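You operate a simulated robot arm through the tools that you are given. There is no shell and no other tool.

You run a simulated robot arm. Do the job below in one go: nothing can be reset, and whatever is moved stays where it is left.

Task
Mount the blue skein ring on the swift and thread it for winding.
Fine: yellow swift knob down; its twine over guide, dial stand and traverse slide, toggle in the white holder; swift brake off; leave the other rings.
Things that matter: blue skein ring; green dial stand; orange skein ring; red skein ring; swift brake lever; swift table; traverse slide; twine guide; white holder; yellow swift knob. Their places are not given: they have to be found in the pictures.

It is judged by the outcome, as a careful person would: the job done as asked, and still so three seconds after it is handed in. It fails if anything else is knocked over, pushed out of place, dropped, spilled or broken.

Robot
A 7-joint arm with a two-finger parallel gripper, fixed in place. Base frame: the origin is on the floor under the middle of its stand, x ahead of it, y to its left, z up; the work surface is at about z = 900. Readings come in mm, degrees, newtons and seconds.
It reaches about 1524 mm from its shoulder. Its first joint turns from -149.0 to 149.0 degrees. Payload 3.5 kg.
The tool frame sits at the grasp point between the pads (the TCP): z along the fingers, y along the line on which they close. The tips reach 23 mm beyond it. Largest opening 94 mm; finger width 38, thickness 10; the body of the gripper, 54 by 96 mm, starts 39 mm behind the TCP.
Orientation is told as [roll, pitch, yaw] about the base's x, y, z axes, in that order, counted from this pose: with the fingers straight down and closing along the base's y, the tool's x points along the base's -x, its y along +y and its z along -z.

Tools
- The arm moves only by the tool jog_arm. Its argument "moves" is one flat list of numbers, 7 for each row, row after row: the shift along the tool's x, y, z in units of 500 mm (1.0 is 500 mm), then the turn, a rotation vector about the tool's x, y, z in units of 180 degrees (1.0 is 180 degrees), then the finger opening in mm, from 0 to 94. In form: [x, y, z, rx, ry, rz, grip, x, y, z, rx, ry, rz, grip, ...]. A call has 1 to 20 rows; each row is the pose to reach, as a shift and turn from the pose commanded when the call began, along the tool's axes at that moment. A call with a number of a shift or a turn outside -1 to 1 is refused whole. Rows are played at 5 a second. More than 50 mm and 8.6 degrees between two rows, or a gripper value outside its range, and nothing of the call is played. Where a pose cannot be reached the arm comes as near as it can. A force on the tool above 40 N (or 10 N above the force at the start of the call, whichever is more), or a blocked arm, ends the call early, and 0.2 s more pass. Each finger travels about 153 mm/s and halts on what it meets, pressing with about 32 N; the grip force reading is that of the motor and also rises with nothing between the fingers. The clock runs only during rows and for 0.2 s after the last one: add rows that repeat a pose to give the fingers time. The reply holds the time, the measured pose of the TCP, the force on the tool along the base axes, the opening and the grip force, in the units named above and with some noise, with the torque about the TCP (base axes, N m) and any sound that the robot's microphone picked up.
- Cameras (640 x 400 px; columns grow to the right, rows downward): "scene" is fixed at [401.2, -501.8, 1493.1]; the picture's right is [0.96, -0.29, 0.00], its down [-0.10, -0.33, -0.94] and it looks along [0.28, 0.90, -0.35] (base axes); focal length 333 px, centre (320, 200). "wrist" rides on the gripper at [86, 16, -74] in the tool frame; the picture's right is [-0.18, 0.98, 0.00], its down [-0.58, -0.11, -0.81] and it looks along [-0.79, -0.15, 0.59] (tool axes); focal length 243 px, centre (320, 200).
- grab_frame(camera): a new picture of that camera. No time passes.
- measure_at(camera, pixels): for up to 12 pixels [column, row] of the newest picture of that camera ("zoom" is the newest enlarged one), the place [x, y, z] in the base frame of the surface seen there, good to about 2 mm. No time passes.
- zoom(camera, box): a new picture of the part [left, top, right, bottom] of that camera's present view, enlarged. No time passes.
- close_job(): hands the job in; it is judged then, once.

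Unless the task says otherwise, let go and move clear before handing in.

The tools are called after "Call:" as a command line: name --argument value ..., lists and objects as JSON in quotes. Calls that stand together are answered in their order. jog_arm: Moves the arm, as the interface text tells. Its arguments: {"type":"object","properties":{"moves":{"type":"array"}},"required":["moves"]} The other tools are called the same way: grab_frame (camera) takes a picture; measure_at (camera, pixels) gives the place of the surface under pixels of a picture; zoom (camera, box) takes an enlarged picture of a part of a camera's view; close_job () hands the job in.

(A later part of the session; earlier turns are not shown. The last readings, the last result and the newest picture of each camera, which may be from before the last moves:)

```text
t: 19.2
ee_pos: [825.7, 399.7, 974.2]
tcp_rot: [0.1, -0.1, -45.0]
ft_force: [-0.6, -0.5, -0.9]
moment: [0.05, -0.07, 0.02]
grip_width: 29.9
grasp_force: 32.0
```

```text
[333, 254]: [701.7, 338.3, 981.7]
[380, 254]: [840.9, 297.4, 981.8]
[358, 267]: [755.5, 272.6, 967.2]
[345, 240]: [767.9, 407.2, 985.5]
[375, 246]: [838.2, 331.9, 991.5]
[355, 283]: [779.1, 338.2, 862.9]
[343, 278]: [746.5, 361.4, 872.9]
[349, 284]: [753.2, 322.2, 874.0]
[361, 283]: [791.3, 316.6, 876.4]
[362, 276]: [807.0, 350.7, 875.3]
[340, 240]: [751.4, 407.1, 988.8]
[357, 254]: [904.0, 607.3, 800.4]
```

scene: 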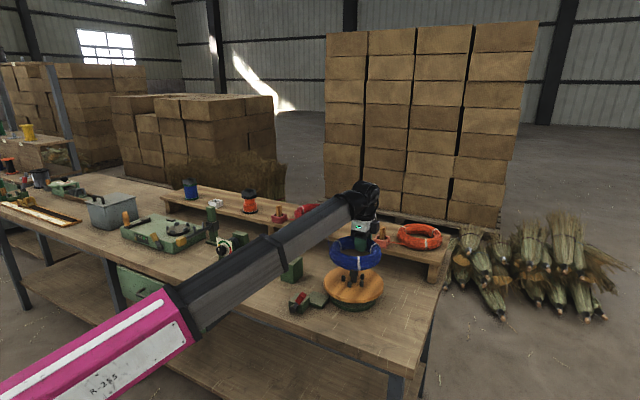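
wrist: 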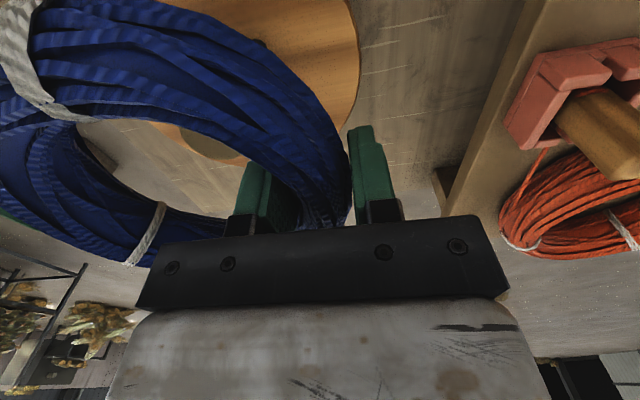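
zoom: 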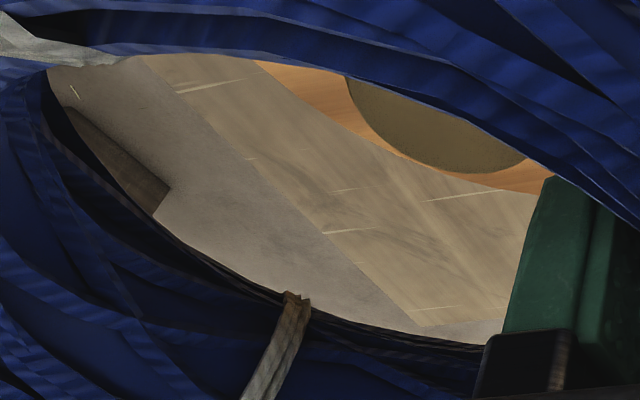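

Pegs and knob put the swift centre near (778,350), and the ring's centre agrees within a few millimetres. I'll lower the ring slowly until it's a few millimetres above the table.

Call:
jog_arm --moves '[0, 0, 0.02, 0, 0, 0, 0, 0, 0, 0.04, 0, 0, 0, 0, 0, 0, 0.06, 0, 0, 0, 0, 0, 0, 0.08, 0, 0, 0, 0, 0, 0, 0.1, 0, 0, 0, 0, 0, 0, 0.12, 0, 0, 0, 0, 0, 0, 0.135, 0, 0, 0, 0, 0, 0, 0.148, 0, 0, 0, 0, 0, 0, 0.154, 0, 0, 0, 0, 0, 0, 0.154, 0, 0, 0, 0]'

Call:
zoom --camera "scene" --box '[300, 235, 410, 304]'

Call:
grab_frame --camera "wrist"

```text
t: 21.4
ee_pos: [827.7, 400.5, 898.0]
tcp_rot: [0.0, 0.0, -45.1]
ft_force: [0.8, 0.3, -1.0]
moment: [0.05, -0.06, -0.02]
grip_width: 30.0
grasp_force: 31.7
```

```text
5.80 times, centred on (355, 270) of scene
```

zoom: 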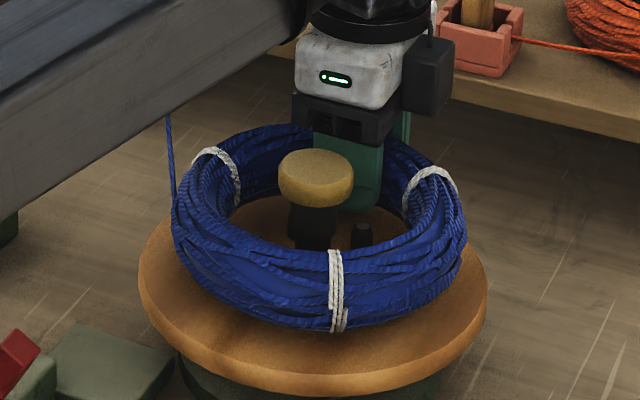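

```text
taken
```

wrist: 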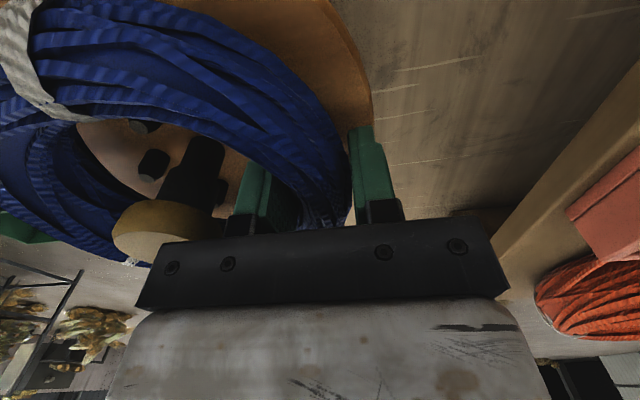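

The ring surrounds the knob and pegs with a small gap left above the table. I'll ease down 3 mm, open just enough to free the tube, then lift off.

Call:
jog_arm --moves '[0, 0, 0.003, 0, 0, 0, 0, 0, 0, 0.006, 0, 0, 0, 0, 0, 0, 0.006, 0, 0, 0, 36, 0, 0, 0.006, 0, 0, 0, 40, 0, 0, 0.006, 0, 0, 0, 42, 0, 0, 0.006, 0, 0, 0, 42]'

Call:
zoom --camera "scene" --box '[300, 235, 410, 304]'

Call:
grab_frame --camera "wrist"

```text
t: 22.8
ee_pos: [827.1, 400.3, 894.8]
tcp_rot: [0.1, 0.1, -45.0]
ft_force: [0.9, 0.0, -0.6]
moment: [0.01, -0.01, -0.01]
grip_width: 42.1
grasp_force: 0.2
```

```text
5.80 times, centred on (355, 270) of scene
```

zoom: 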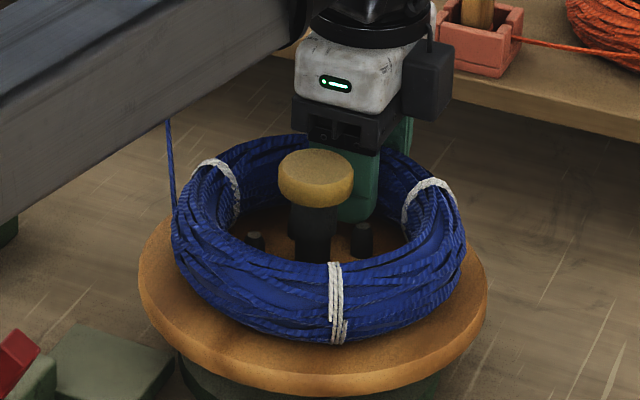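

```text
taken
```

wrist: 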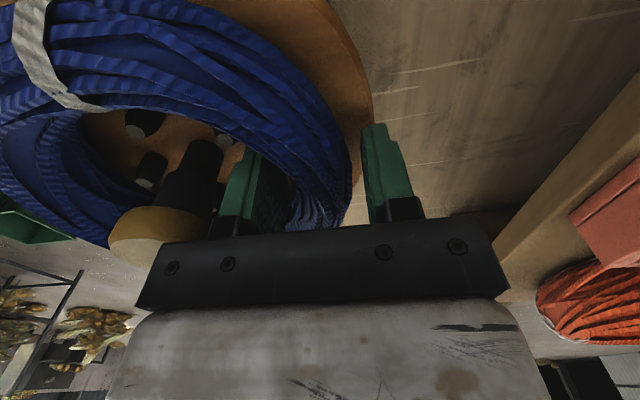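

The ring dropped onto the table around the pegs, free of both fingers. I'll raise the gripper straight up.

Call:
jog_arm --moves '[0, 0, -0.015, 0, 0, 0, 42, 0, 0, -0.03, 0, 0, 0, 42, 0, 0, -0.06, 0, 0, 0, 42, 0, 0, -0.1, 0, 0, 0, 42, 0, 0, -0.15, 0, 0, 0, 42, 0, 0, -0.2, 0, 0, 0, 42, 0, 0, -0.26, 0, 0, 0, 42, 0, 0, -0.32, 0, 0, 0, 42]'

Call:
zoom --camera "scene" --box '[290, 195, 420, 301]'

Call:
grab_frame --camera "wrist"

```text
t: 24.6
ee_pos: [828.5, 400.8, 1055.8]
tcp_rot: [0.0, 0.0, -45.0]
ft_force: [-0.3, -0.3, -0.2]
moment: [-0.03, -0.05, -0.01]
grip_width: 41.9
grasp_force: 0.0
```

```text
3.77 times, centred on (355, 248) of scene
```

zoom: 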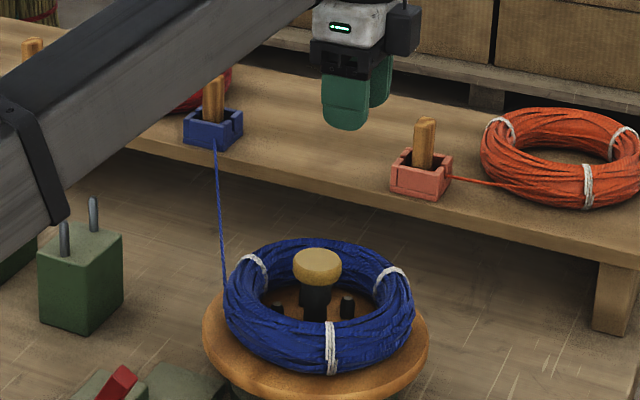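

```text
taken
```

wrist: 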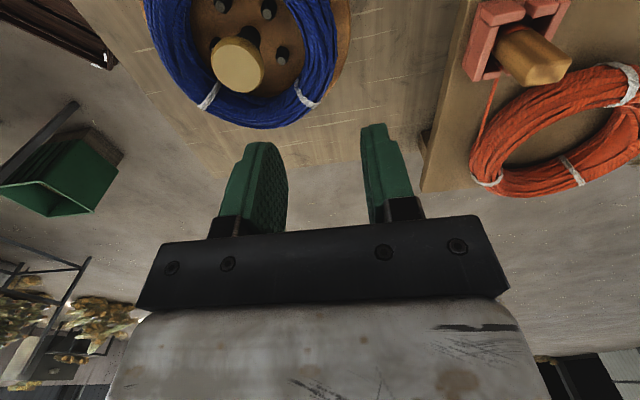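

The ring sits well around the knob, and the twine runs from the upright blue toggle down to it. I'll measure the knob centre precisely before pressing it.

Call:
zoom --camera "scene" --box '[325, 250, 385, 288]'

Call:
measure_at --camera "zoom" --pixels '[[308, 142], [255, 150], [360, 150], [308, 165], [308, 120], [308, 185], [310, 240], [300, 100], [280, 230]]'

Call:
measure_at --camera "wrist" --pixels '[[239, 65], [225, 50], [255, 80], [220, 65], [258, 62], [239, 85], [268, 10], [285, 55], [250, 35], [240, 115], [170, 50], [320, 50]]'

```text
10.53 times, centred on (355, 269) of scene
```

zoom: 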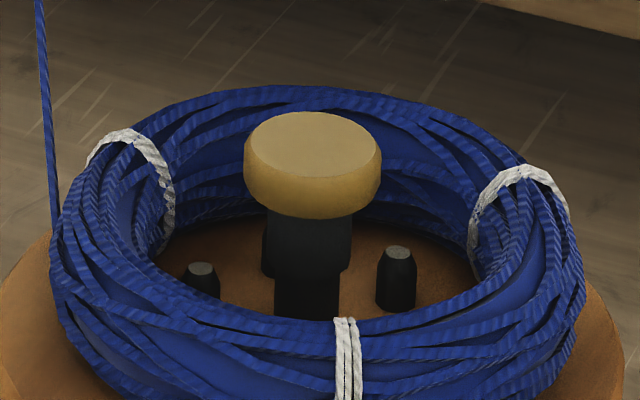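

```text
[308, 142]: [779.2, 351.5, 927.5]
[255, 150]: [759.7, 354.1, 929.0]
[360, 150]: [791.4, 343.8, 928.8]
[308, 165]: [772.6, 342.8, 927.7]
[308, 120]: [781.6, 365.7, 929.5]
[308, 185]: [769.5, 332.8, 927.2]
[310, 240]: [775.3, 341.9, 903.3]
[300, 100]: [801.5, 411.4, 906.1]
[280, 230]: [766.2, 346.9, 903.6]
```

```text
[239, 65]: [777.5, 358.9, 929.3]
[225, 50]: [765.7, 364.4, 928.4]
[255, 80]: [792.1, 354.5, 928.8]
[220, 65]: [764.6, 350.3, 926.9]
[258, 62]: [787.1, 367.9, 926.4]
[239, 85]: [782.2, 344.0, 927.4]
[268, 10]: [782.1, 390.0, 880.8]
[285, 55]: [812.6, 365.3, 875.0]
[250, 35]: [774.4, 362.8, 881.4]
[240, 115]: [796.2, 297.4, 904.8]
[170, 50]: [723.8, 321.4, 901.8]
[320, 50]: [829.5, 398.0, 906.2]
```

The knob centre is at about (779,353), top at 928 mm. I'll close the fingers, move above it and come down to just over the top.

Call:
jog_arm --moves '[0, -0.045, 0, 0, 0, 0, 20, 0.001, -0.09, 0, 0, 0, 0, 0, 0.002, -0.137, 0, 0, 0, 0, 0, 0.002, -0.137, 0.06, 0, 0, 0, 0, 0.002, -0.137, 0.12, 0, 0, 0, 0, 0.002, -0.137, 0.17, 0, 0, 0, 0, 0.002, -0.137, 0.2, 0, 0, 0, 0, 0.002, -0.137, 0.2, 0, 0, 0, 0]'

Call:
zoom --camera "scene" --box '[310, 225, 400, 290]'

Call:
grab_frame --camera "wrist"

```text
t: 26.4
ee_pos: [776.8, 351.2, 955.2]
tcp_rot: [0.0, 0.0, -44.9]
ft_force: [-0.4, 0.7, -0.7]
moment: [-0.01, 0.0, 0.02]
grip_width: 0.0
grasp_force: 31.9
```

```text
6.15 times, centred on (355, 258) of scene
```

zoom: 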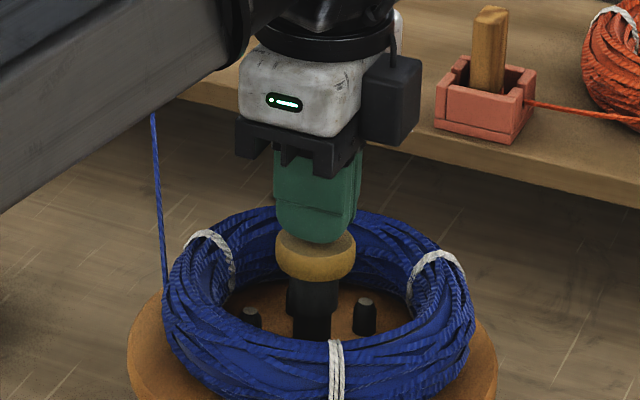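

```text
taken
```

wrist: 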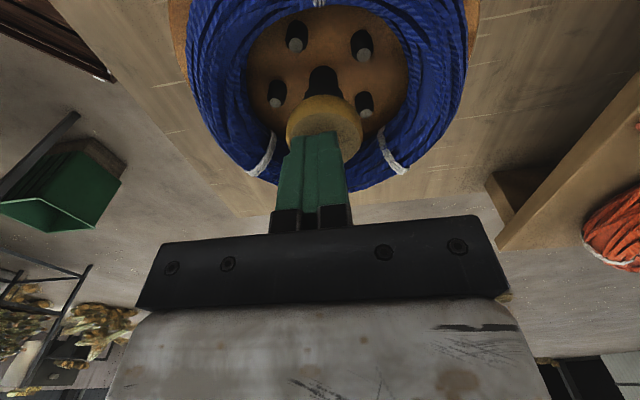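

The fingertips sit centred over the knob. I'll press down in small steps; the call stops by itself if the force passes 40 N.

Call:
jog_arm --moves '[0, 0, 0.006, 0, 0, 0, 0, 0, 0, 0.012, 0, 0, 0, 0, 0, 0, 0.018, 0, 0, 0, 0, 0, 0, 0.024, 0, 0, 0, 0, 0, 0, 0.03, 0, 0, 0, 0, 0, 0, 0.036, 0, 0, 0, 0, 0, 0, 0.042, 0, 0, 0, 0, 0, 0, 0.048, 0, 0, 0, 0]'

Call:
zoom --camera "scene" --box '[310, 225, 400, 290]'

Call:
grab_frame --camera "wrist"

```text
t: 28.2
ee_pos: [778.1, 352.3, 930.3]
tcp_rot: [0.0, 0.0, -45.1]
ft_force: [-0.8, -0.4, 4.4]
moment: [-0.01, 0.01, -0.01]
grip_width: 0.0
grasp_force: 31.6
```

```text
6.15 times, centred on (355, 258) of scene
```

zoom: 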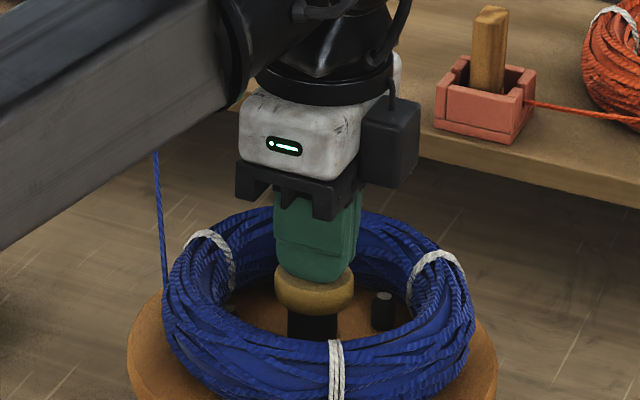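

```text
taken
```

wrist: 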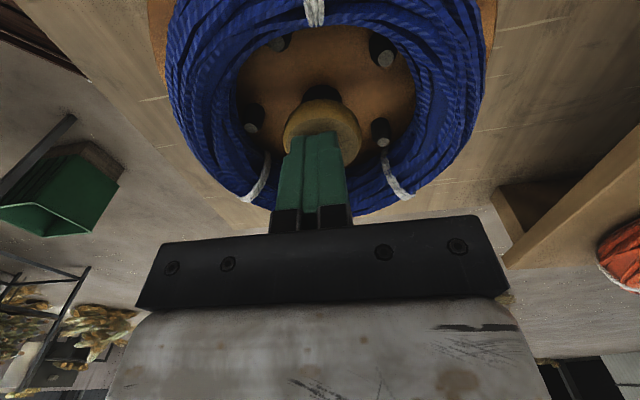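

The knob goes down with only 4 N, and the pegs are spreading outward toward the ring's inner edge. I'll keep pressing to the stop.

Call:
jog_arm --moves '[0, 0, 0.005, 0, 0, 0, 0, 0, 0, 0.01, 0, 0, 0, 0, 0, 0, 0.015, 0, 0, 0, 0, 0, 0, 0.02, 0, 0, 0, 0, 0, 0, 0.025, 0, 0, 0, 0, 0, 0, 0.03, 0, 0, 0, 0, 0, 0, 0.035, 0, 0, 0, 0, 0, 0, 0.04, 0, 0, 0, 0]'

Call:
zoom --camera "scene" --box '[310, 225, 400, 290]'

Call:
grab_frame --camera "wrist"

```text
t: 28.8
ee_pos: [775.9, 351.9, 929.6]
tcp_rot: [0.2, -0.1, -44.9]
ft_force: [-3.7, -1.7, 25.1]
moment: [0.08, 0.12, -0.02]
grip_width: 0.1
grasp_force: 32.5
stopped in row 3: the force on the tool passed its limit at 44 N (the readings are from after the stop); the commanded pose is now the measured one
```

```text
6.15 times, centred on (355, 258) of scene
```

zoom: 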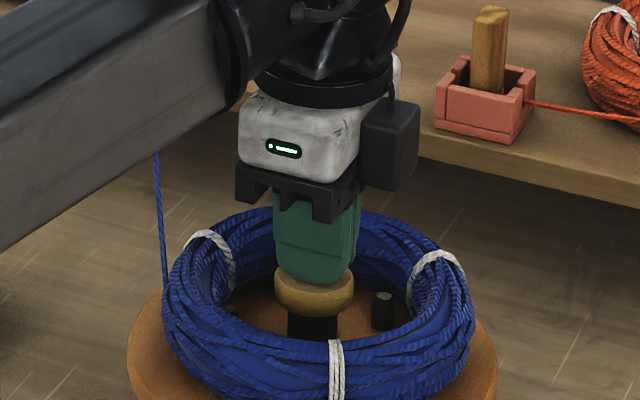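

```text
taken
```

wrist: 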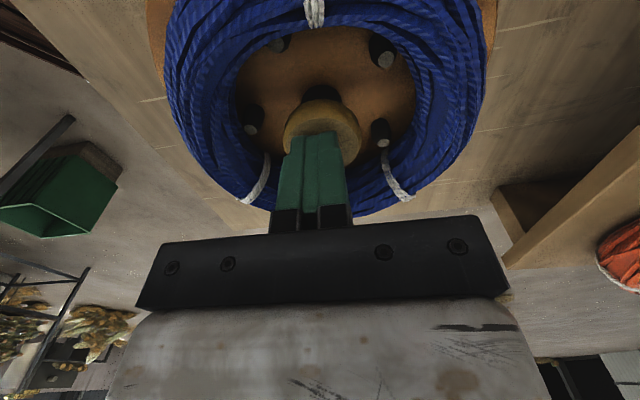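

The knob reached a hard stop at about 22 mm of travel (44 N). I'll lift off and see whether it stays down.

Call:
jog_arm --moves '[0, 0, -0.01, 0, 0, 0, 0, 0, 0, -0.04, 0, 0, 0, 0, 0, 0, -0.08, 0, 0, 0, 0, 0, 0, -0.14, 0, 0, 0, 0, 0, 0, -0.2, 0, 0, 0, 0, 0, 0, -0.26, 0, 0, 0, 0, 0, 0, -0.26, 0, 0, 0, 0]'

Call:
zoom --camera "scene" --box '[310, 225, 400, 290]'

Call:
measure_at --camera "zoom" --pixels '[[315, 270], [315, 285], [300, 275], [335, 275], [385, 300], [320, 215], [335, 345], [165, 260]]'

Call:
grab_frame --camera "wrist"

```text
t: 30.4
ee_pos: [778.8, 352.6, 1058.0]
tcp_rot: [0.3, -0.1, -45.0]
ft_force: [-0.5, 0.3, 0.4]
moment: [0.04, -0.02, 0.02]
grip_width: 0.0
grasp_force: 32.2
```

```text
6.15 times, centred on (355, 258) of scene
```

zoom: 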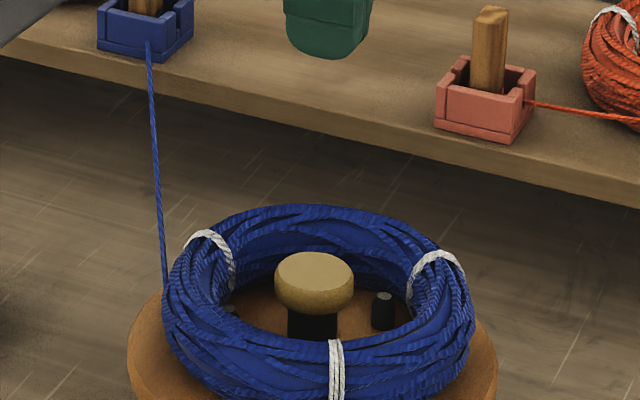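

```text
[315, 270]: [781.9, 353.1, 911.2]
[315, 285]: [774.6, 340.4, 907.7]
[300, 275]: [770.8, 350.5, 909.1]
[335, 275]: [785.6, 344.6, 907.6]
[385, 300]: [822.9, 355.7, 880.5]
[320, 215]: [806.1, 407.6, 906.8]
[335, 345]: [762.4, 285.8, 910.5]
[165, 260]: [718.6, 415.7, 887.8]
```

```text
taken
```

wrist: 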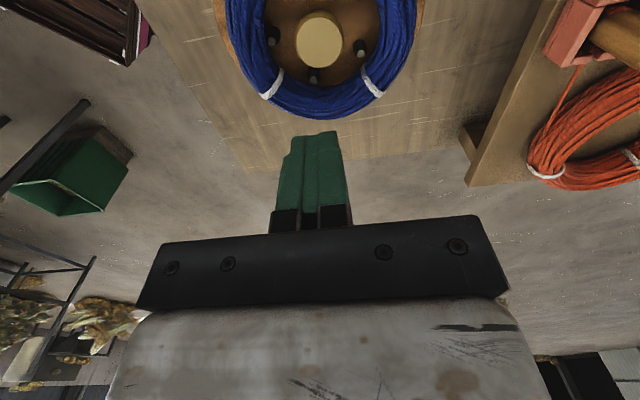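

The knob stays down at 908 mm, with the pegs spread against the ring. Next is the brake, so I'll move the gripper to where the wrist camera can look at the lever.

Call:
jog_arm --moves '[0.06, -0.05, 0.02, 0, 0, 0, 0, 0.12, -0.1, 0.045, 0, 0, 0, 0, 0.18, -0.15, 0.07, 0, 0, 0, 0, 0.24, -0.2, 0.095, 0, 0, 0, 0, 0.3, -0.25, 0.115, 0, 0, 0, 0, 0.35, -0.29, 0.135, 0, 0, 0, 0, 0.402, -0.334, 0.156, 0, 0, 0, 0, 0.402, -0.334, 0.156, 0, 0, 0, 0]'

Call:
grab_frame --camera "wrist"

Call:
grab_frame --camera "scene"

```text
t: 32.2
ee_pos: [519.1, 377.3, 979.7]
tcp_rot: [0.2, 0.0, -45.0]
ft_force: [0.5, -0.1, -0.1]
moment: [-0.03, 0.0, -0.03]
grip_width: 0.0
grasp_force: 32.2
```

```text
taken
```

wrist: 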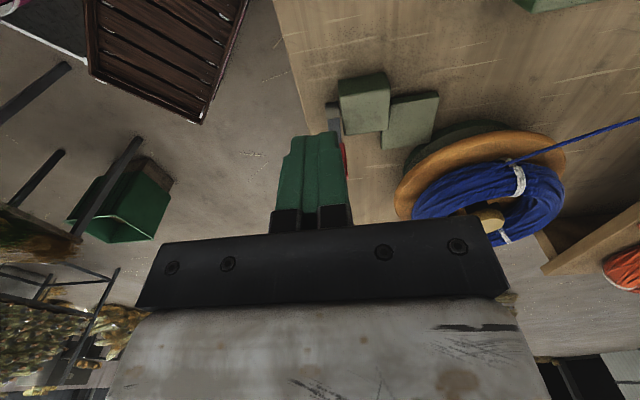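

```text
taken
```

scene: 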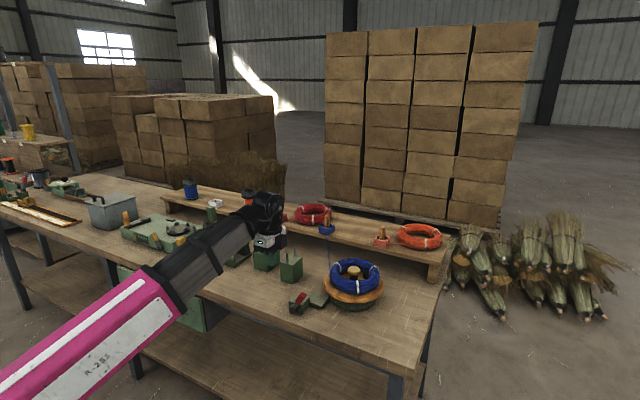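

The fingers hide the lever at (335,130). I'll shift 70 mm sideways so it appears to the right of them.

Call:
jog_arm --moves '[0, -0.05, 0, 0, 0, 0, 0, 0, -0.1, 0, 0, 0, 0, 0, 0, -0.16, 0, 0, 0, 0, 0]'

Call:
grab_frame --camera "wrist"

Call:
zoom --camera "wrist" --box '[330, 60, 530, 185]'

```text
t: 33.0
ee_pos: [459.1, 318.7, 979.5]
tcp_rot: [0.2, -0.1, -44.8]
ft_force: [-0.6, -0.6, 0.0]
moment: [0.03, 0.01, -0.02]
grip_width: 0.1
grasp_force: 32.0
```

```text
taken
```

wrist: 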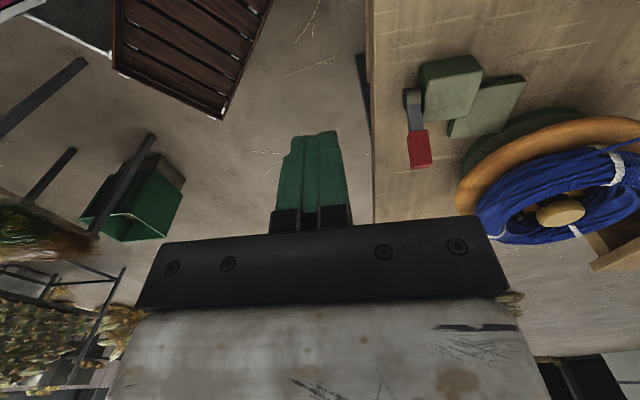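

```text
3.20 times, centred on (430, 122) of wrist
```

zoom: 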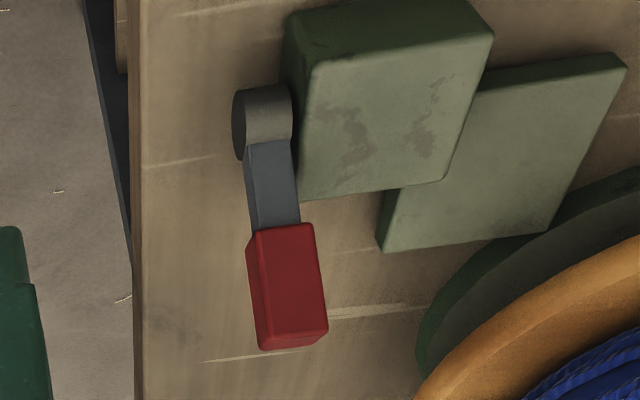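

The lever pivots on the front side of the green block at (262,120) in the zoom and its red handle points up and toward the swift. I'll measure it for a push.

Call:
measure_at --camera "zoom" --pixels '[[265, 110], [272, 170], [275, 210], [285, 250], [290, 300], [300, 335], [320, 330], [260, 340], [300, 345], [390, 120], [500, 150], [330, 60]]'

```text
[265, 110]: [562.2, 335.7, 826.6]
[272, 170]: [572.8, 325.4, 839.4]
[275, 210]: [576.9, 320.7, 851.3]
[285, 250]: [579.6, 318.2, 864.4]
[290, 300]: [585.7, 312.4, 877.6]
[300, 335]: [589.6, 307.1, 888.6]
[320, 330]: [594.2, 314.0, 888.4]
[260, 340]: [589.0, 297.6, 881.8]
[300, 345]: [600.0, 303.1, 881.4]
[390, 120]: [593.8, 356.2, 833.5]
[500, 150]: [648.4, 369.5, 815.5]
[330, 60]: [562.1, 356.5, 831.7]
```

The handle lies around u≈190–208 along the line toward the swift, at v≈634 and 855–889 mm high. I'll move to its swift side with closed fingers and lower beside it without touching.

Call:
jog_arm --moves '[-0.07, 0.042, 0, 0, 0, 0, 0, -0.14, 0.085, 0, 0, 0, 0, 0, -0.21, 0.127, 0, 0, 0, 0, 0, -0.286, 0.169, 0, 0, 0, 0, 0, -0.286, 0.169, 0.06, 0, 0, 0, 0, -0.286, 0.169, 0.12, 0, 0, 0, 0, -0.286, 0.169, 0.16, 0, 0, 0, 0, -0.286, 0.169, 0.188, 0, 0, 0, 0, -0.286, 0.169, 0.188, 0, 0, 0, 0]'

Call:
zoom --camera "scene" --box '[270, 250, 370, 313]'

Call:
grab_frame --camera "wrist"

```text
t: 35.0
ee_pos: [621.5, 278.0, 883.0]
tcp_rot: [0.2, -0.2, -45.1]
ft_force: [-0.5, -0.6, 0.5]
moment: [-0.01, 0.01, -0.02]
grip_width: 0.0
grasp_force: 32.2
```

```text
6.35 times, centred on (320, 282) of scene
```

zoom: 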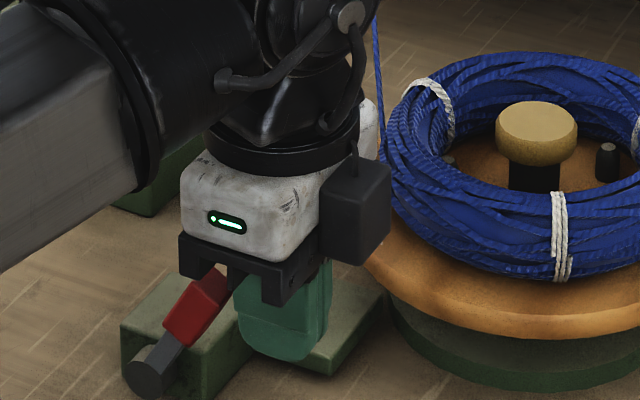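

```text
taken
```

wrist: 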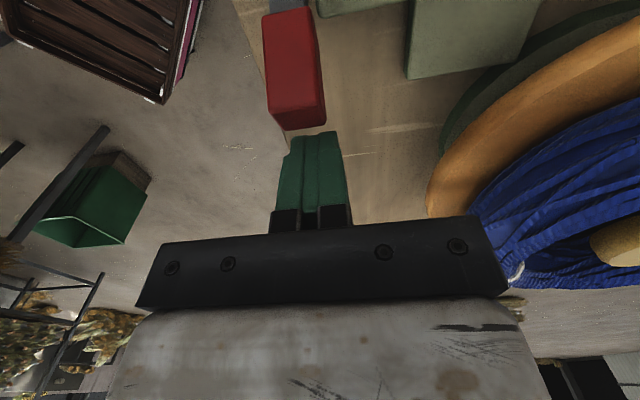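

The fingers are level with the handle and just on its swift side. I'll sweep slowly away from the swift and watch the force.

Call:
jog_arm --moves '[0.012, 0, 0, 0, 0, 0, 0, 0.024, 0, 0, 0, 0, 0, 0, 0.036, 0, 0, 0, 0, 0, 0, 0.048, 0, 0, 0, 0, 0, 0, 0.06, 0, 0, 0, 0, 0, 0, 0.072, 0, 0, 0, 0, 0, 0, 0.084, 0, 0, 0, 0, 0, 0, 0.084, 0, 0, 0, 0, 0, 0]'

Call:
zoom --camera "scene" --box '[270, 250, 370, 313]'

Call:
grab_frame --camera "wrist"

```text
t: 36.0
ee_pos: [609.1, 291.0, 887.0]
tcp_rot: [0.2, -0.4, -45.2]
ft_force: [1.1, -8.9, 10.0]
moment: [0.11, 0.2, 0.12]
grip_width: 0.0
grasp_force: 31.7
stopped in row 4: the force on the tool passed its limit at 47 N (the readings are from after the stop); the commanded pose is now the measured one
```

```text
6.35 times, centred on (320, 282) of scene
```

zoom: 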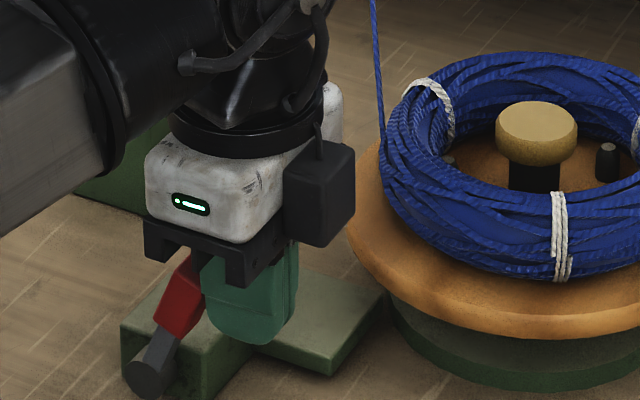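

```text
taken
```

wrist: 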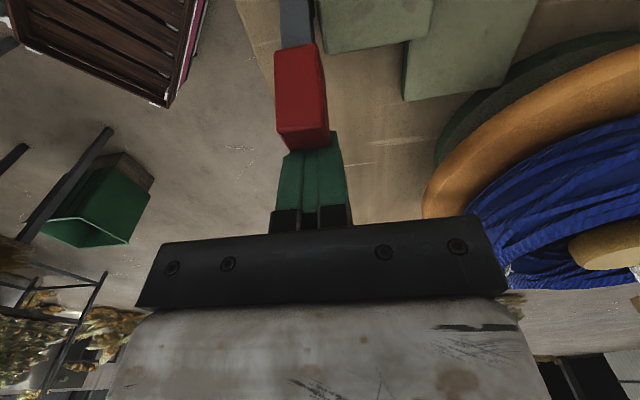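

The push met 47 N after about 5 mm. I'll check whether the lever actually turned before pushing any harder.

Call:
zoom --camera "wrist" --box '[240, 0, 400, 160]'

Call:
measure_at --camera "wrist" --pixels '[[297, 15], [296, 35], [298, 60], [302, 90], [305, 115], [303, 122], [315, 130], [322, 100], [285, 130], [375, 15]]'

Call:
zoom --camera "scene" --box '[284, 284, 324, 314]'

Call:
measure_at --camera "zoom" --pixels '[[100, 350], [150, 250], [180, 200], [200, 150], [215, 130], [190, 100], [160, 220], [130, 300], [230, 150]]'

```text
2.50 times, centred on (320, 80) of wrist
```

zoom: 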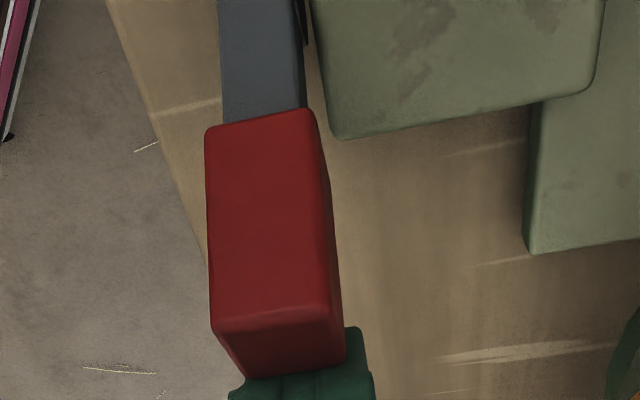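

```text
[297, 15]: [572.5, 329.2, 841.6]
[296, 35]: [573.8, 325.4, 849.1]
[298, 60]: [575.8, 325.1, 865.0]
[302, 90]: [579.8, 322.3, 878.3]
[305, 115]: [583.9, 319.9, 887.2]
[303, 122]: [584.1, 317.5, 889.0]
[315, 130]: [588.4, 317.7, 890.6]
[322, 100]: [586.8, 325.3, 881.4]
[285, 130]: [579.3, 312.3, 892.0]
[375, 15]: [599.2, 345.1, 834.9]
```

```text
13.33 times, centred on (304, 299) of scene
```

zoom: 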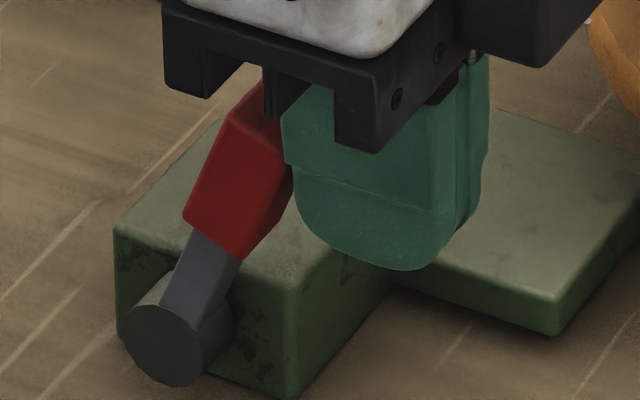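

```text
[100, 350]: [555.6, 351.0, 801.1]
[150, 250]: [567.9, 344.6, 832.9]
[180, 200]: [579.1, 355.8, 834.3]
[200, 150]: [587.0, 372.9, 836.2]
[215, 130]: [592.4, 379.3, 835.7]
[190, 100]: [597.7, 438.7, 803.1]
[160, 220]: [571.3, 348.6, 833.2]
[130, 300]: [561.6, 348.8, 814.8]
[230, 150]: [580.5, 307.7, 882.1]
```

The lever did turn: its upper face at 888 mm moved from u≈200 to u≈187, so it's just stiff. I'll push more slowly, 2 mm per row.

Call:
jog_arm --moves '[0.004, 0, 0, 0, 0, 0, 0, 0.008, 0, 0, 0, 0, 0, 0, 0.012, 0, 0, 0, 0, 0, 0, 0.016, 0, 0, 0, 0, 0, 0, 0.02, 0, 0, 0, 0, 0, 0, 0.024, 0, 0, 0, 0, 0, 0, 0.028, 0, 0, 0, 0, 0, 0, 0.032, 0, 0, 0, 0, 0, 0, 0.036, 0, 0, 0, 0, 0, 0, 0.04, 0, 0, 0, 0, 0, 0, 0.044, 0, 0, 0, 0, 0, 0, 0.048, 0, 0, 0, 0, 0, 0, 0.052, 0, 0, 0, 0, 0, 0, 0.056, 0, 0, 0, 0, 0, 0, 0.06, 0, 0, 0, 0, 0, 0]'

Call:
zoom --camera "scene" --box '[270, 265, 334, 313]'

Call:
grab_frame --camera "wrist"

```text
t: 36.5
ee_pos: [607.0, 292.5, 888.6]
tcp_rot: [0.2, -0.5, -45.1]
ft_force: [1.1, -9.5, 10.8]
moment: [0.15, 0.16, 0.11]
grip_width: 0.0
grasp_force: 32.5
stopped in row 2: the force on the tool passed its limit at 43 N (the readings are from after the stop); the commanded pose is now the measured one
```

```text
8.33 times, centred on (302, 289) of scene
```

zoom: 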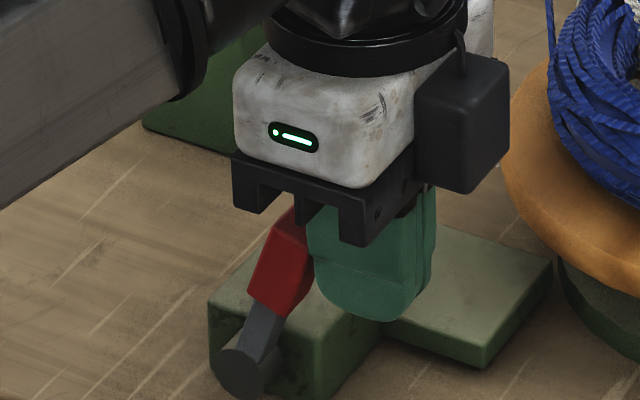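

```text
taken
```

wrist: 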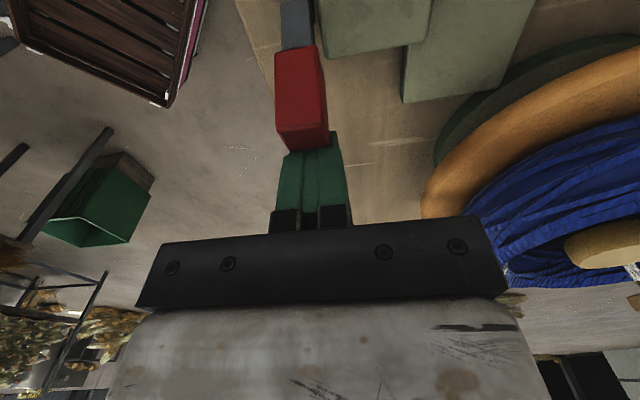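

The force tripped again at 43 N with some upward and sideways load. I'll measure the lever to see whether it's still turning.

Call:
measure_at --camera "wrist" --pixels '[[297, 15], [296, 35], [298, 60], [302, 90], [303, 115], [303, 122], [312, 135], [322, 100], [285, 130], [300, 130]]'

Call:
zoom --camera "wrist" --box '[250, 90, 370, 240]'

```text
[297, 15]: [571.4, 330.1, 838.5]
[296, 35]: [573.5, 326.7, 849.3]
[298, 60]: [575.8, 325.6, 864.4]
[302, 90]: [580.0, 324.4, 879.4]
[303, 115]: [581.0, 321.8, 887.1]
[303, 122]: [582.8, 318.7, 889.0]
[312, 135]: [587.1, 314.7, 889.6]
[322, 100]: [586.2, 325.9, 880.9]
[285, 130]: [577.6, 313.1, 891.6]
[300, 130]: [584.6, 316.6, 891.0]
```

```text
2.67 times, centred on (310, 165) of wrist
```

zoom: 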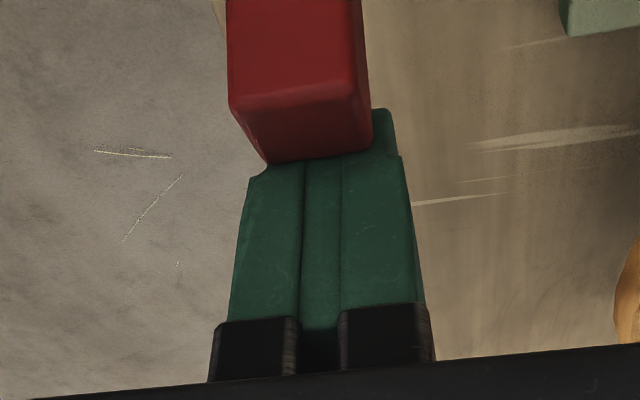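

The lever keeps turning (upper face at 887 mm now at u≈183), and the force falls right off when I stop, so it behaves like a damped joint. I'll push much more slowly, 0.6 mm per row.

Call:
jog_arm --moves '[0.0012, 0, 0, 0, 0, 0, 0, 0.0024, 0, 0, 0, 0, 0, 0, 0.0036, 0, 0, 0, 0, 0, 0, 0.0048, 0, 0, 0, 0, 0, 0, 0.006, 0, 0, 0, 0, 0, 0, 0.0072, 0, 0, 0, 0, 0, 0, 0.0084, 0, 0, 0, 0, 0, 0, 0.0096, 0, 0, 0, 0, 0, 0, 0.0108, 0, 0, 0, 0, 0, 0, 0.012, 0, 0, 0, 0, 0, 0, 0.0132, 0, 0, 0, 0, 0, 0, 0.0144, 0, 0, 0, 0, 0, 0, 0.0156, 0, 0, 0, 0, 0, 0, 0.0168, 0, 0, 0, 0, 0, 0, 0.018, 0, 0, 0, 0, 0, 0, 0.0192, 0, 0, 0, 0, 0, 0, 0.0204, 0, 0, 0, 0, 0, 0, 0.0216, 0, 0, 0, 0, 0, 0]'

Call:
grab_frame --camera "wrist"

Call:
zoom --camera "scene" --box '[270, 265, 334, 313]'

```text
t: 37.4
ee_pos: [606.4, 293.1, 889.8]
tcp_rot: [0.3, -0.7, -45.3]
ft_force: [0.4, -8.8, 10.7]
moment: [0.14, 0.17, 0.11]
grip_width: 0.0
grasp_force: 32.0
stopped in row 4: the force on the tool passed its limit at 42 N (the readings are from after the stop); the commanded pose is now the measured one
```

```text
taken
```

wrist: 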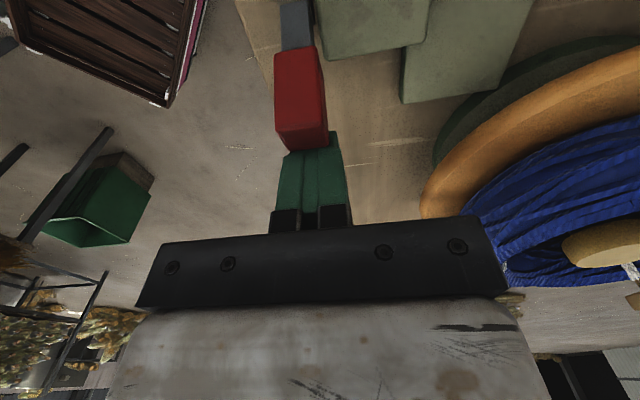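

```text
8.33 times, centred on (302, 289) of scene
```

zoom: 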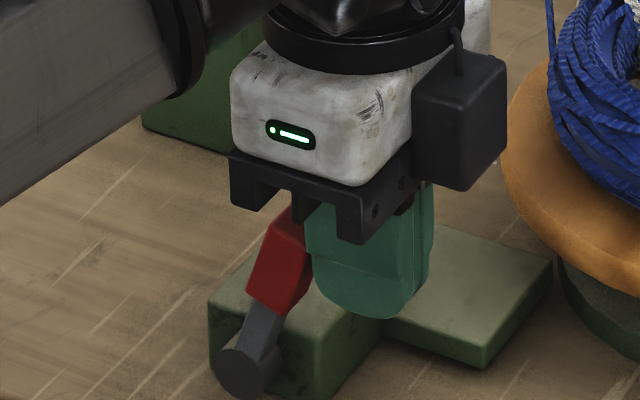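

Each push trips the limit after about 1 mm, which looks more like a stop or a jam than plain friction. I'll back off and see where the lever rests.

Call:
jog_arm --moves '[-0.005, 0, 0, 0, 0, 0, 0, -0.02, 0, 0, 0, 0, 0, 0, -0.04, 0, 0, 0, 0, 0, 0, -0.04, 0, 0, 0, 0, 0, 0]'

Call:
grab_frame --camera "wrist"

Call:
measure_at --camera "wrist" --pixels '[[292, 5], [292, 30], [294, 60], [298, 85], [299, 100], [300, 110], [312, 120], [285, 100], [320, 90], [300, 125]]'

Call:
zoom --camera "scene" --box '[270, 265, 334, 313]'

```text
t: 38.4
ee_pos: [620.8, 280.7, 887.8]
tcp_rot: [0.3, -0.6, -45.0]
ft_force: [-0.2, 0.5, 0.1]
moment: [0.04, 0.01, -0.03]
grip_width: 0.0
grasp_force: 32.2
```

```text
taken
```

wrist: 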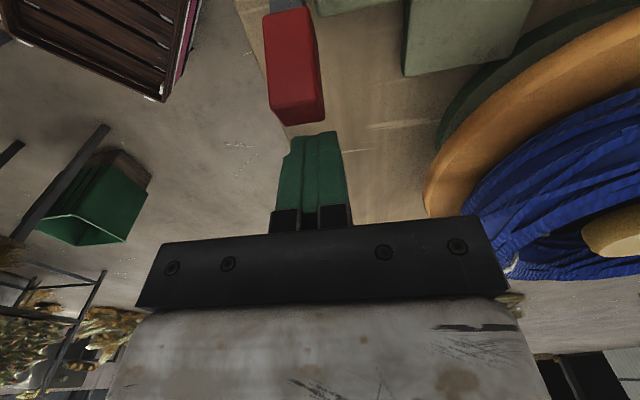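

```text
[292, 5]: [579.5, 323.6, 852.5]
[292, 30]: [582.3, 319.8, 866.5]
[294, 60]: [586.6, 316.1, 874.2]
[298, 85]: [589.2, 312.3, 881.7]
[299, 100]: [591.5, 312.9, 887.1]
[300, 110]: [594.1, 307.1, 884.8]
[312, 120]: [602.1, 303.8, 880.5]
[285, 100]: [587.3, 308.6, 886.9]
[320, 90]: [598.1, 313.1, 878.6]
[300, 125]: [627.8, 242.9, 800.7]
```

```text
8.33 times, centred on (302, 289) of scene
```

zoom: 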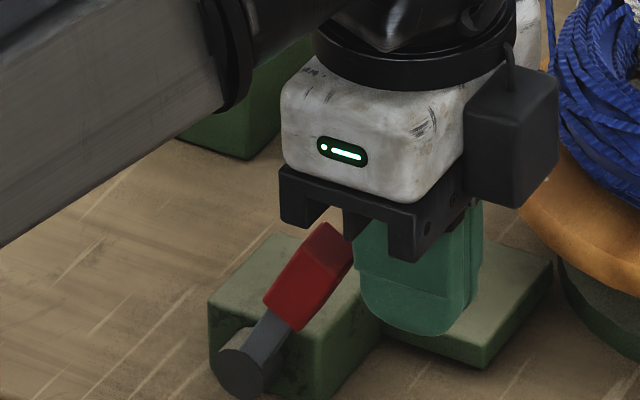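

The lever sprang back to its first position, and the sticky contact was pressing the tool upward (10.8 N up), so my straight push was partly jamming it. This time I'll follow the tip's arc, rising as I push.

Call:
jog_arm --moves '[0.01, -0.005, 0.0116, 0, 0, 0, 0, 0.019, -0.005, 0.0116, 0, 0, 0, 0, 0.023, -0.005, 0.0116, 0, 0, 0, 0, 0.0306, -0.005, 0.0072, 0, 0, 0, 0, 0.0368, -0.005, 0.004, 0, 0, 0, 0, 0.0422, -0.005, 0.0017, 0, 0, 0, 0, 0.0476, -0.005, -0.0004, 0, 0, 0, 0, 0.053, -0.005, -0.0022, 0, 0, 0, 0, 0.0586, -0.005, -0.0038, 0, 0, 0, 0, 0.0642, -0.005, -0.0052, 0, 0, 0, 0, 0.07, -0.005, -0.0064, 0, 0, 0, 0, 0.0756, -0.005, -0.0072, 0, 0, 0, 0, 0.0814, -0.005, -0.0079, 0, 0, 0, 0, 0.0872, -0.005, -0.0082, 0, 0, 0, 0, 0.093, -0.005, -0.0084, 0, 0, 0, 0, 0.1046, -0.005, -0.0079, 0, 0, 0, 0, 0.116, -0.005, -0.0064, 0, 0, 0, 0]'

Call:
grab_frame --camera "wrist"

Call:
zoom --camera "scene" --box '[260, 260, 340, 313]'

```text
t: 40.0
ee_pos: [604.4, 293.3, 889.3]
tcp_rot: [0.4, -0.7, -45.2]
ft_force: [0.7, -9.0, 13.0]
moment: [0.16, 0.16, 0.1]
grip_width: 0.0
grasp_force: 31.5
stopped in row 7: the force on the tool passed its limit at 42 N (the readings are from after the stop); the commanded pose is now the measured one
```

```text
taken
```

wrist: 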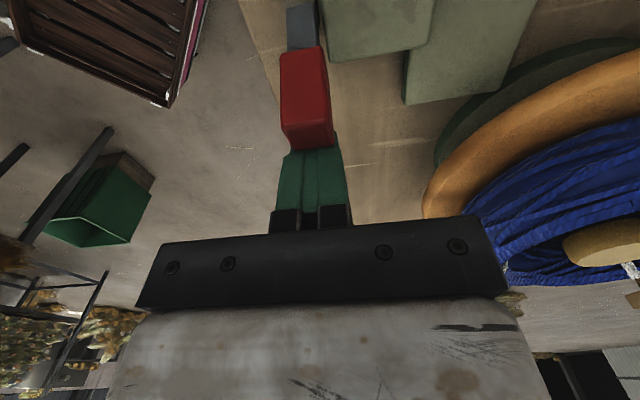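

```text
7.55 times, centred on (300, 286) of scene
```

zoom: 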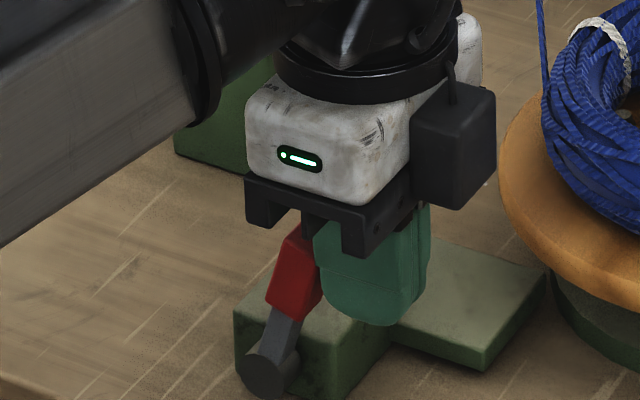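

The arc push stopped at the same place, so this is a real resistance at that angle, not just sticking. I'll measure the lever and the contact carefully before deciding on a direction.

Call:
zoom --camera "wrist" --box '[260, 0, 380, 150]'

Call:
measure_at --camera "zoom" --pixels '[[250, 30], [250, 100], [270, 150], [270, 220], [280, 290], [300, 310], [300, 340], [330, 370], [350, 300], [300, 390], [420, 60], [240, 330]]'

Call:
zoom --camera "scene" --box '[284, 280, 324, 310]'

Call:
measure_at --camera "zoom" --pixels '[[165, 380], [180, 330], [200, 290], [220, 250], [240, 200], [250, 160], [260, 130], [290, 150], [270, 230], [250, 280], [350, 250], [350, 300]]'

```text
2.67 times, centred on (320, 75) of wrist
```

zoom: 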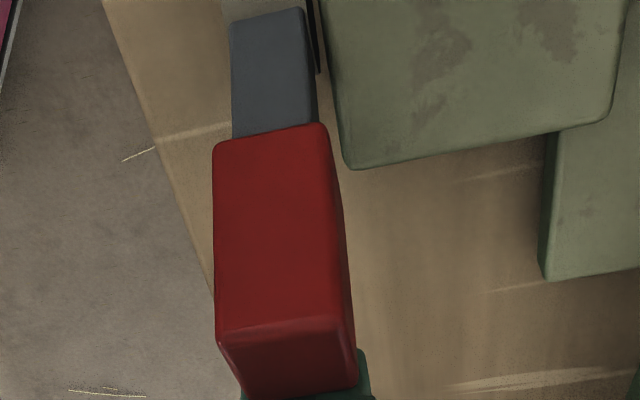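

```text
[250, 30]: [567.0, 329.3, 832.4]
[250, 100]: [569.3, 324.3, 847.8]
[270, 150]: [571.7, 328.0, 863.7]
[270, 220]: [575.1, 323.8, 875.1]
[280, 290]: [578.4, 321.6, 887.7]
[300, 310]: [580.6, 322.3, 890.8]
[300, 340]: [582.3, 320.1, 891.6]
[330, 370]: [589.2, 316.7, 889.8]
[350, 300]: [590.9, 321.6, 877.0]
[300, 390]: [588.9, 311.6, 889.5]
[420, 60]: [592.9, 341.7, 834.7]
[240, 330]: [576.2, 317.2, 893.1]
```

```text
13.33 times, centred on (304, 295) of scene
```

zoom: 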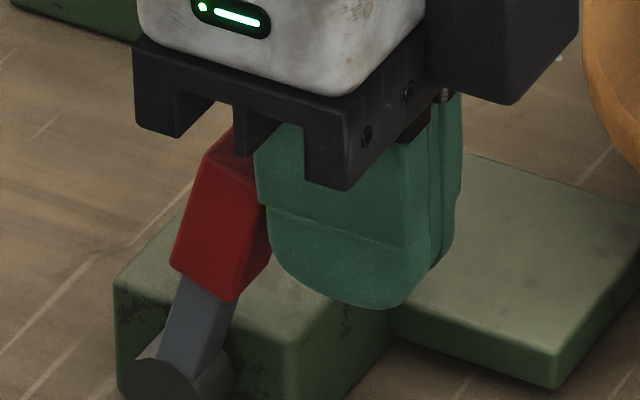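

```text
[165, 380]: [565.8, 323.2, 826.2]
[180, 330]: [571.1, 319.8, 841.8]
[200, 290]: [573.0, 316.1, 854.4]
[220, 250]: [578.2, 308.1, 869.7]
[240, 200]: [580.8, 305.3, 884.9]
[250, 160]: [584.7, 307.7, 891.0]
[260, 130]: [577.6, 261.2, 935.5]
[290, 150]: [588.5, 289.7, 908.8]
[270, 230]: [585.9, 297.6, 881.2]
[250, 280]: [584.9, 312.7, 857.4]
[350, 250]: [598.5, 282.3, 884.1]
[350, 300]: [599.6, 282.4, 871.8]
```

The close view shows the finger has a ledge, and the lever's tip (about 890 mm) is catching under it, which explains the upward force. I'll back off, lower the tool about 21 mm so the tip meets the flat part above the ledge, and check clearance.

Call:
jog_arm --moves '[-0.015, 0, 0, 0, 0, 0, 0, -0.035, 0, 0, 0, 0, 0, 0, -0.055, 0, 0, 0, 0, 0, 0, -0.055, 0, 0.02, 0, 0, 0, 0, -0.055, 0, 0.042, 0, 0, 0, 0, -0.055, 0, 0.042, 0, 0, 0, 0]'

Call:
zoom --camera "scene" --box '[280, 276, 330, 313]'

Call:
grab_frame --camera "wrist"

```text
t: 41.4
ee_pos: [625.0, 274.9, 867.3]
tcp_rot: [0.5, -0.7, -45.2]
ft_force: [-0.6, -0.7, 0.1]
moment: [-0.02, -0.03, -0.02]
grip_width: 0.0
grasp_force: 32.6
```

```text
10.81 times, centred on (305, 294) of scene
```

zoom: 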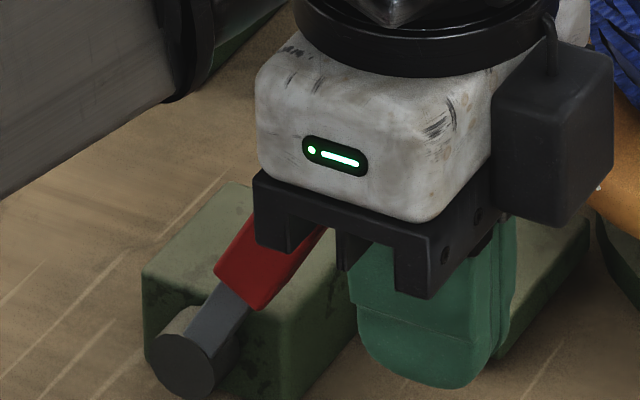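

```text
taken
```

wrist: 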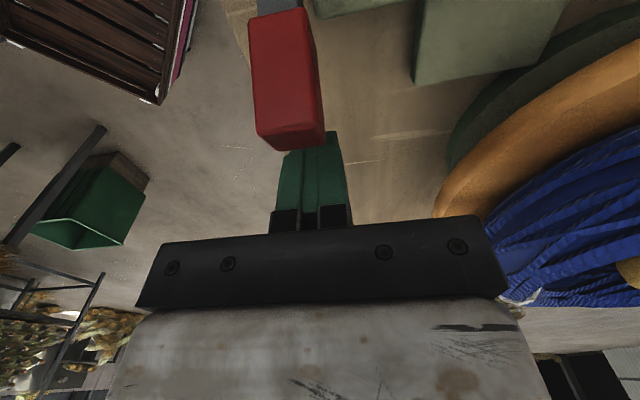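

The lever is back at rest. I'll measure the black prongs, the finger ledge and the handle top to be sure the gripper body itself will clear the lever.

Call:
measure_at --camera "zoom" --pixels '[[272, 242], [270, 200], [343, 262], [352, 240], [412, 290], [360, 300], [362, 325], [380, 370], [265, 260], [310, 240], [420, 350], [410, 320]]'

```text
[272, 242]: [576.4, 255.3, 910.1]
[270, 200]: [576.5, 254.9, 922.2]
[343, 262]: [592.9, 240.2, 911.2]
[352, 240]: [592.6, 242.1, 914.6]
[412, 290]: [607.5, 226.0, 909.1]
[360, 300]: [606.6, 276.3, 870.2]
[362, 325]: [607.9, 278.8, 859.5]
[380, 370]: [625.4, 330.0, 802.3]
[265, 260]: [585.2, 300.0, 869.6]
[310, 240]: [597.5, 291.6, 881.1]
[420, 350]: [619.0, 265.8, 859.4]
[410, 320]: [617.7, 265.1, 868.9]
```

The body clears the lever tip (prong bottoms at about 910 mm, tip peak about 893 mm) and the ledge is now below the tip. I'll sweep along the arc again.

Call:
jog_arm --moves '[0.01, 0, 0, 0, 0, 0, 0, 0.02, 0, 0, 0, 0, 0, 0, 0.03, 0, 0, 0, 0, 0, 0, 0.0376, 0, -0.0044, 0, 0, 0, 0, 0.0438, 0, -0.0076, 0, 0, 0, 0, 0.0492, 0, -0.0097, 0, 0, 0, 0, 0.0546, 0, -0.012, 0, 0, 0, 0, 0.06, 0, -0.0138, 0, 0, 0, 0, 0.0656, 0, -0.0154, 0, 0, 0, 0, 0.0712, 0, -0.0168, 0, 0, 0, 0, 0.077, 0, -0.018, 0, 0, 0, 0, 0.0826, 0, -0.0188, 0, 0, 0, 0, 0.0884, 0, -0.0195, 0, 0, 0, 0, 0.0942, 0, -0.0198, 0, 0, 0, 0, 0.1, 0, -0.02, 0, 0, 0, 0, 0.1116, 0, -0.0195, 0, 0, 0, 0, 0.123, 0, -0.018, 0, 0, 0, 0, 0.1344, 0, -0.0154, 0, 0, 0, 0]'

Call:
zoom --camera "scene" --box '[270, 270, 330, 313]'

Call:
grab_frame --camera "wrist"

```text
t: 45.2
ee_pos: [575.2, 320.8, 875.5]
tcp_rot: [0.2, -0.7, -45.2]
ft_force: [0.2, -0.5, 0.1]
moment: [0.02, -0.01, 0.03]
grip_width: 0.1
grasp_force: 32.4
```

```text
9.30 times, centred on (300, 292) of scene
```

zoom: 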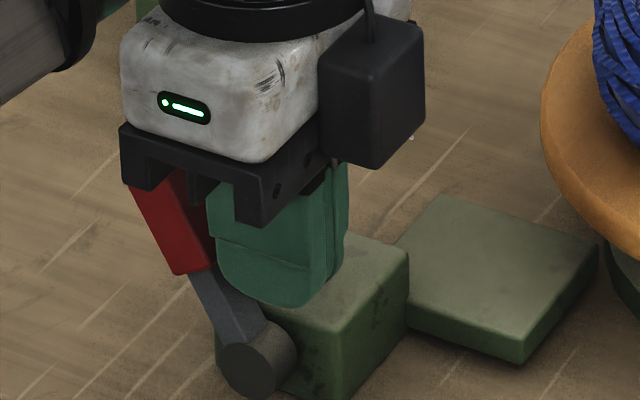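

```text
taken
```

wrist: 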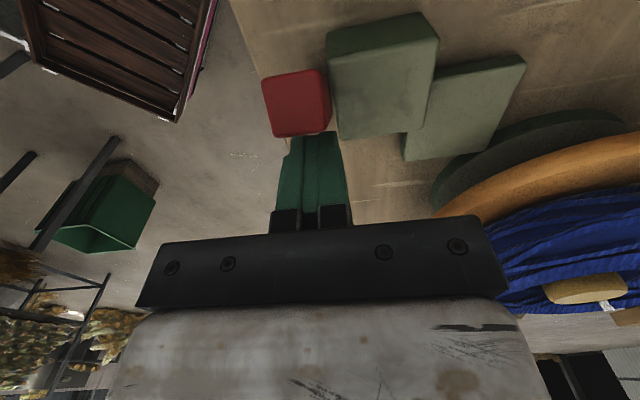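

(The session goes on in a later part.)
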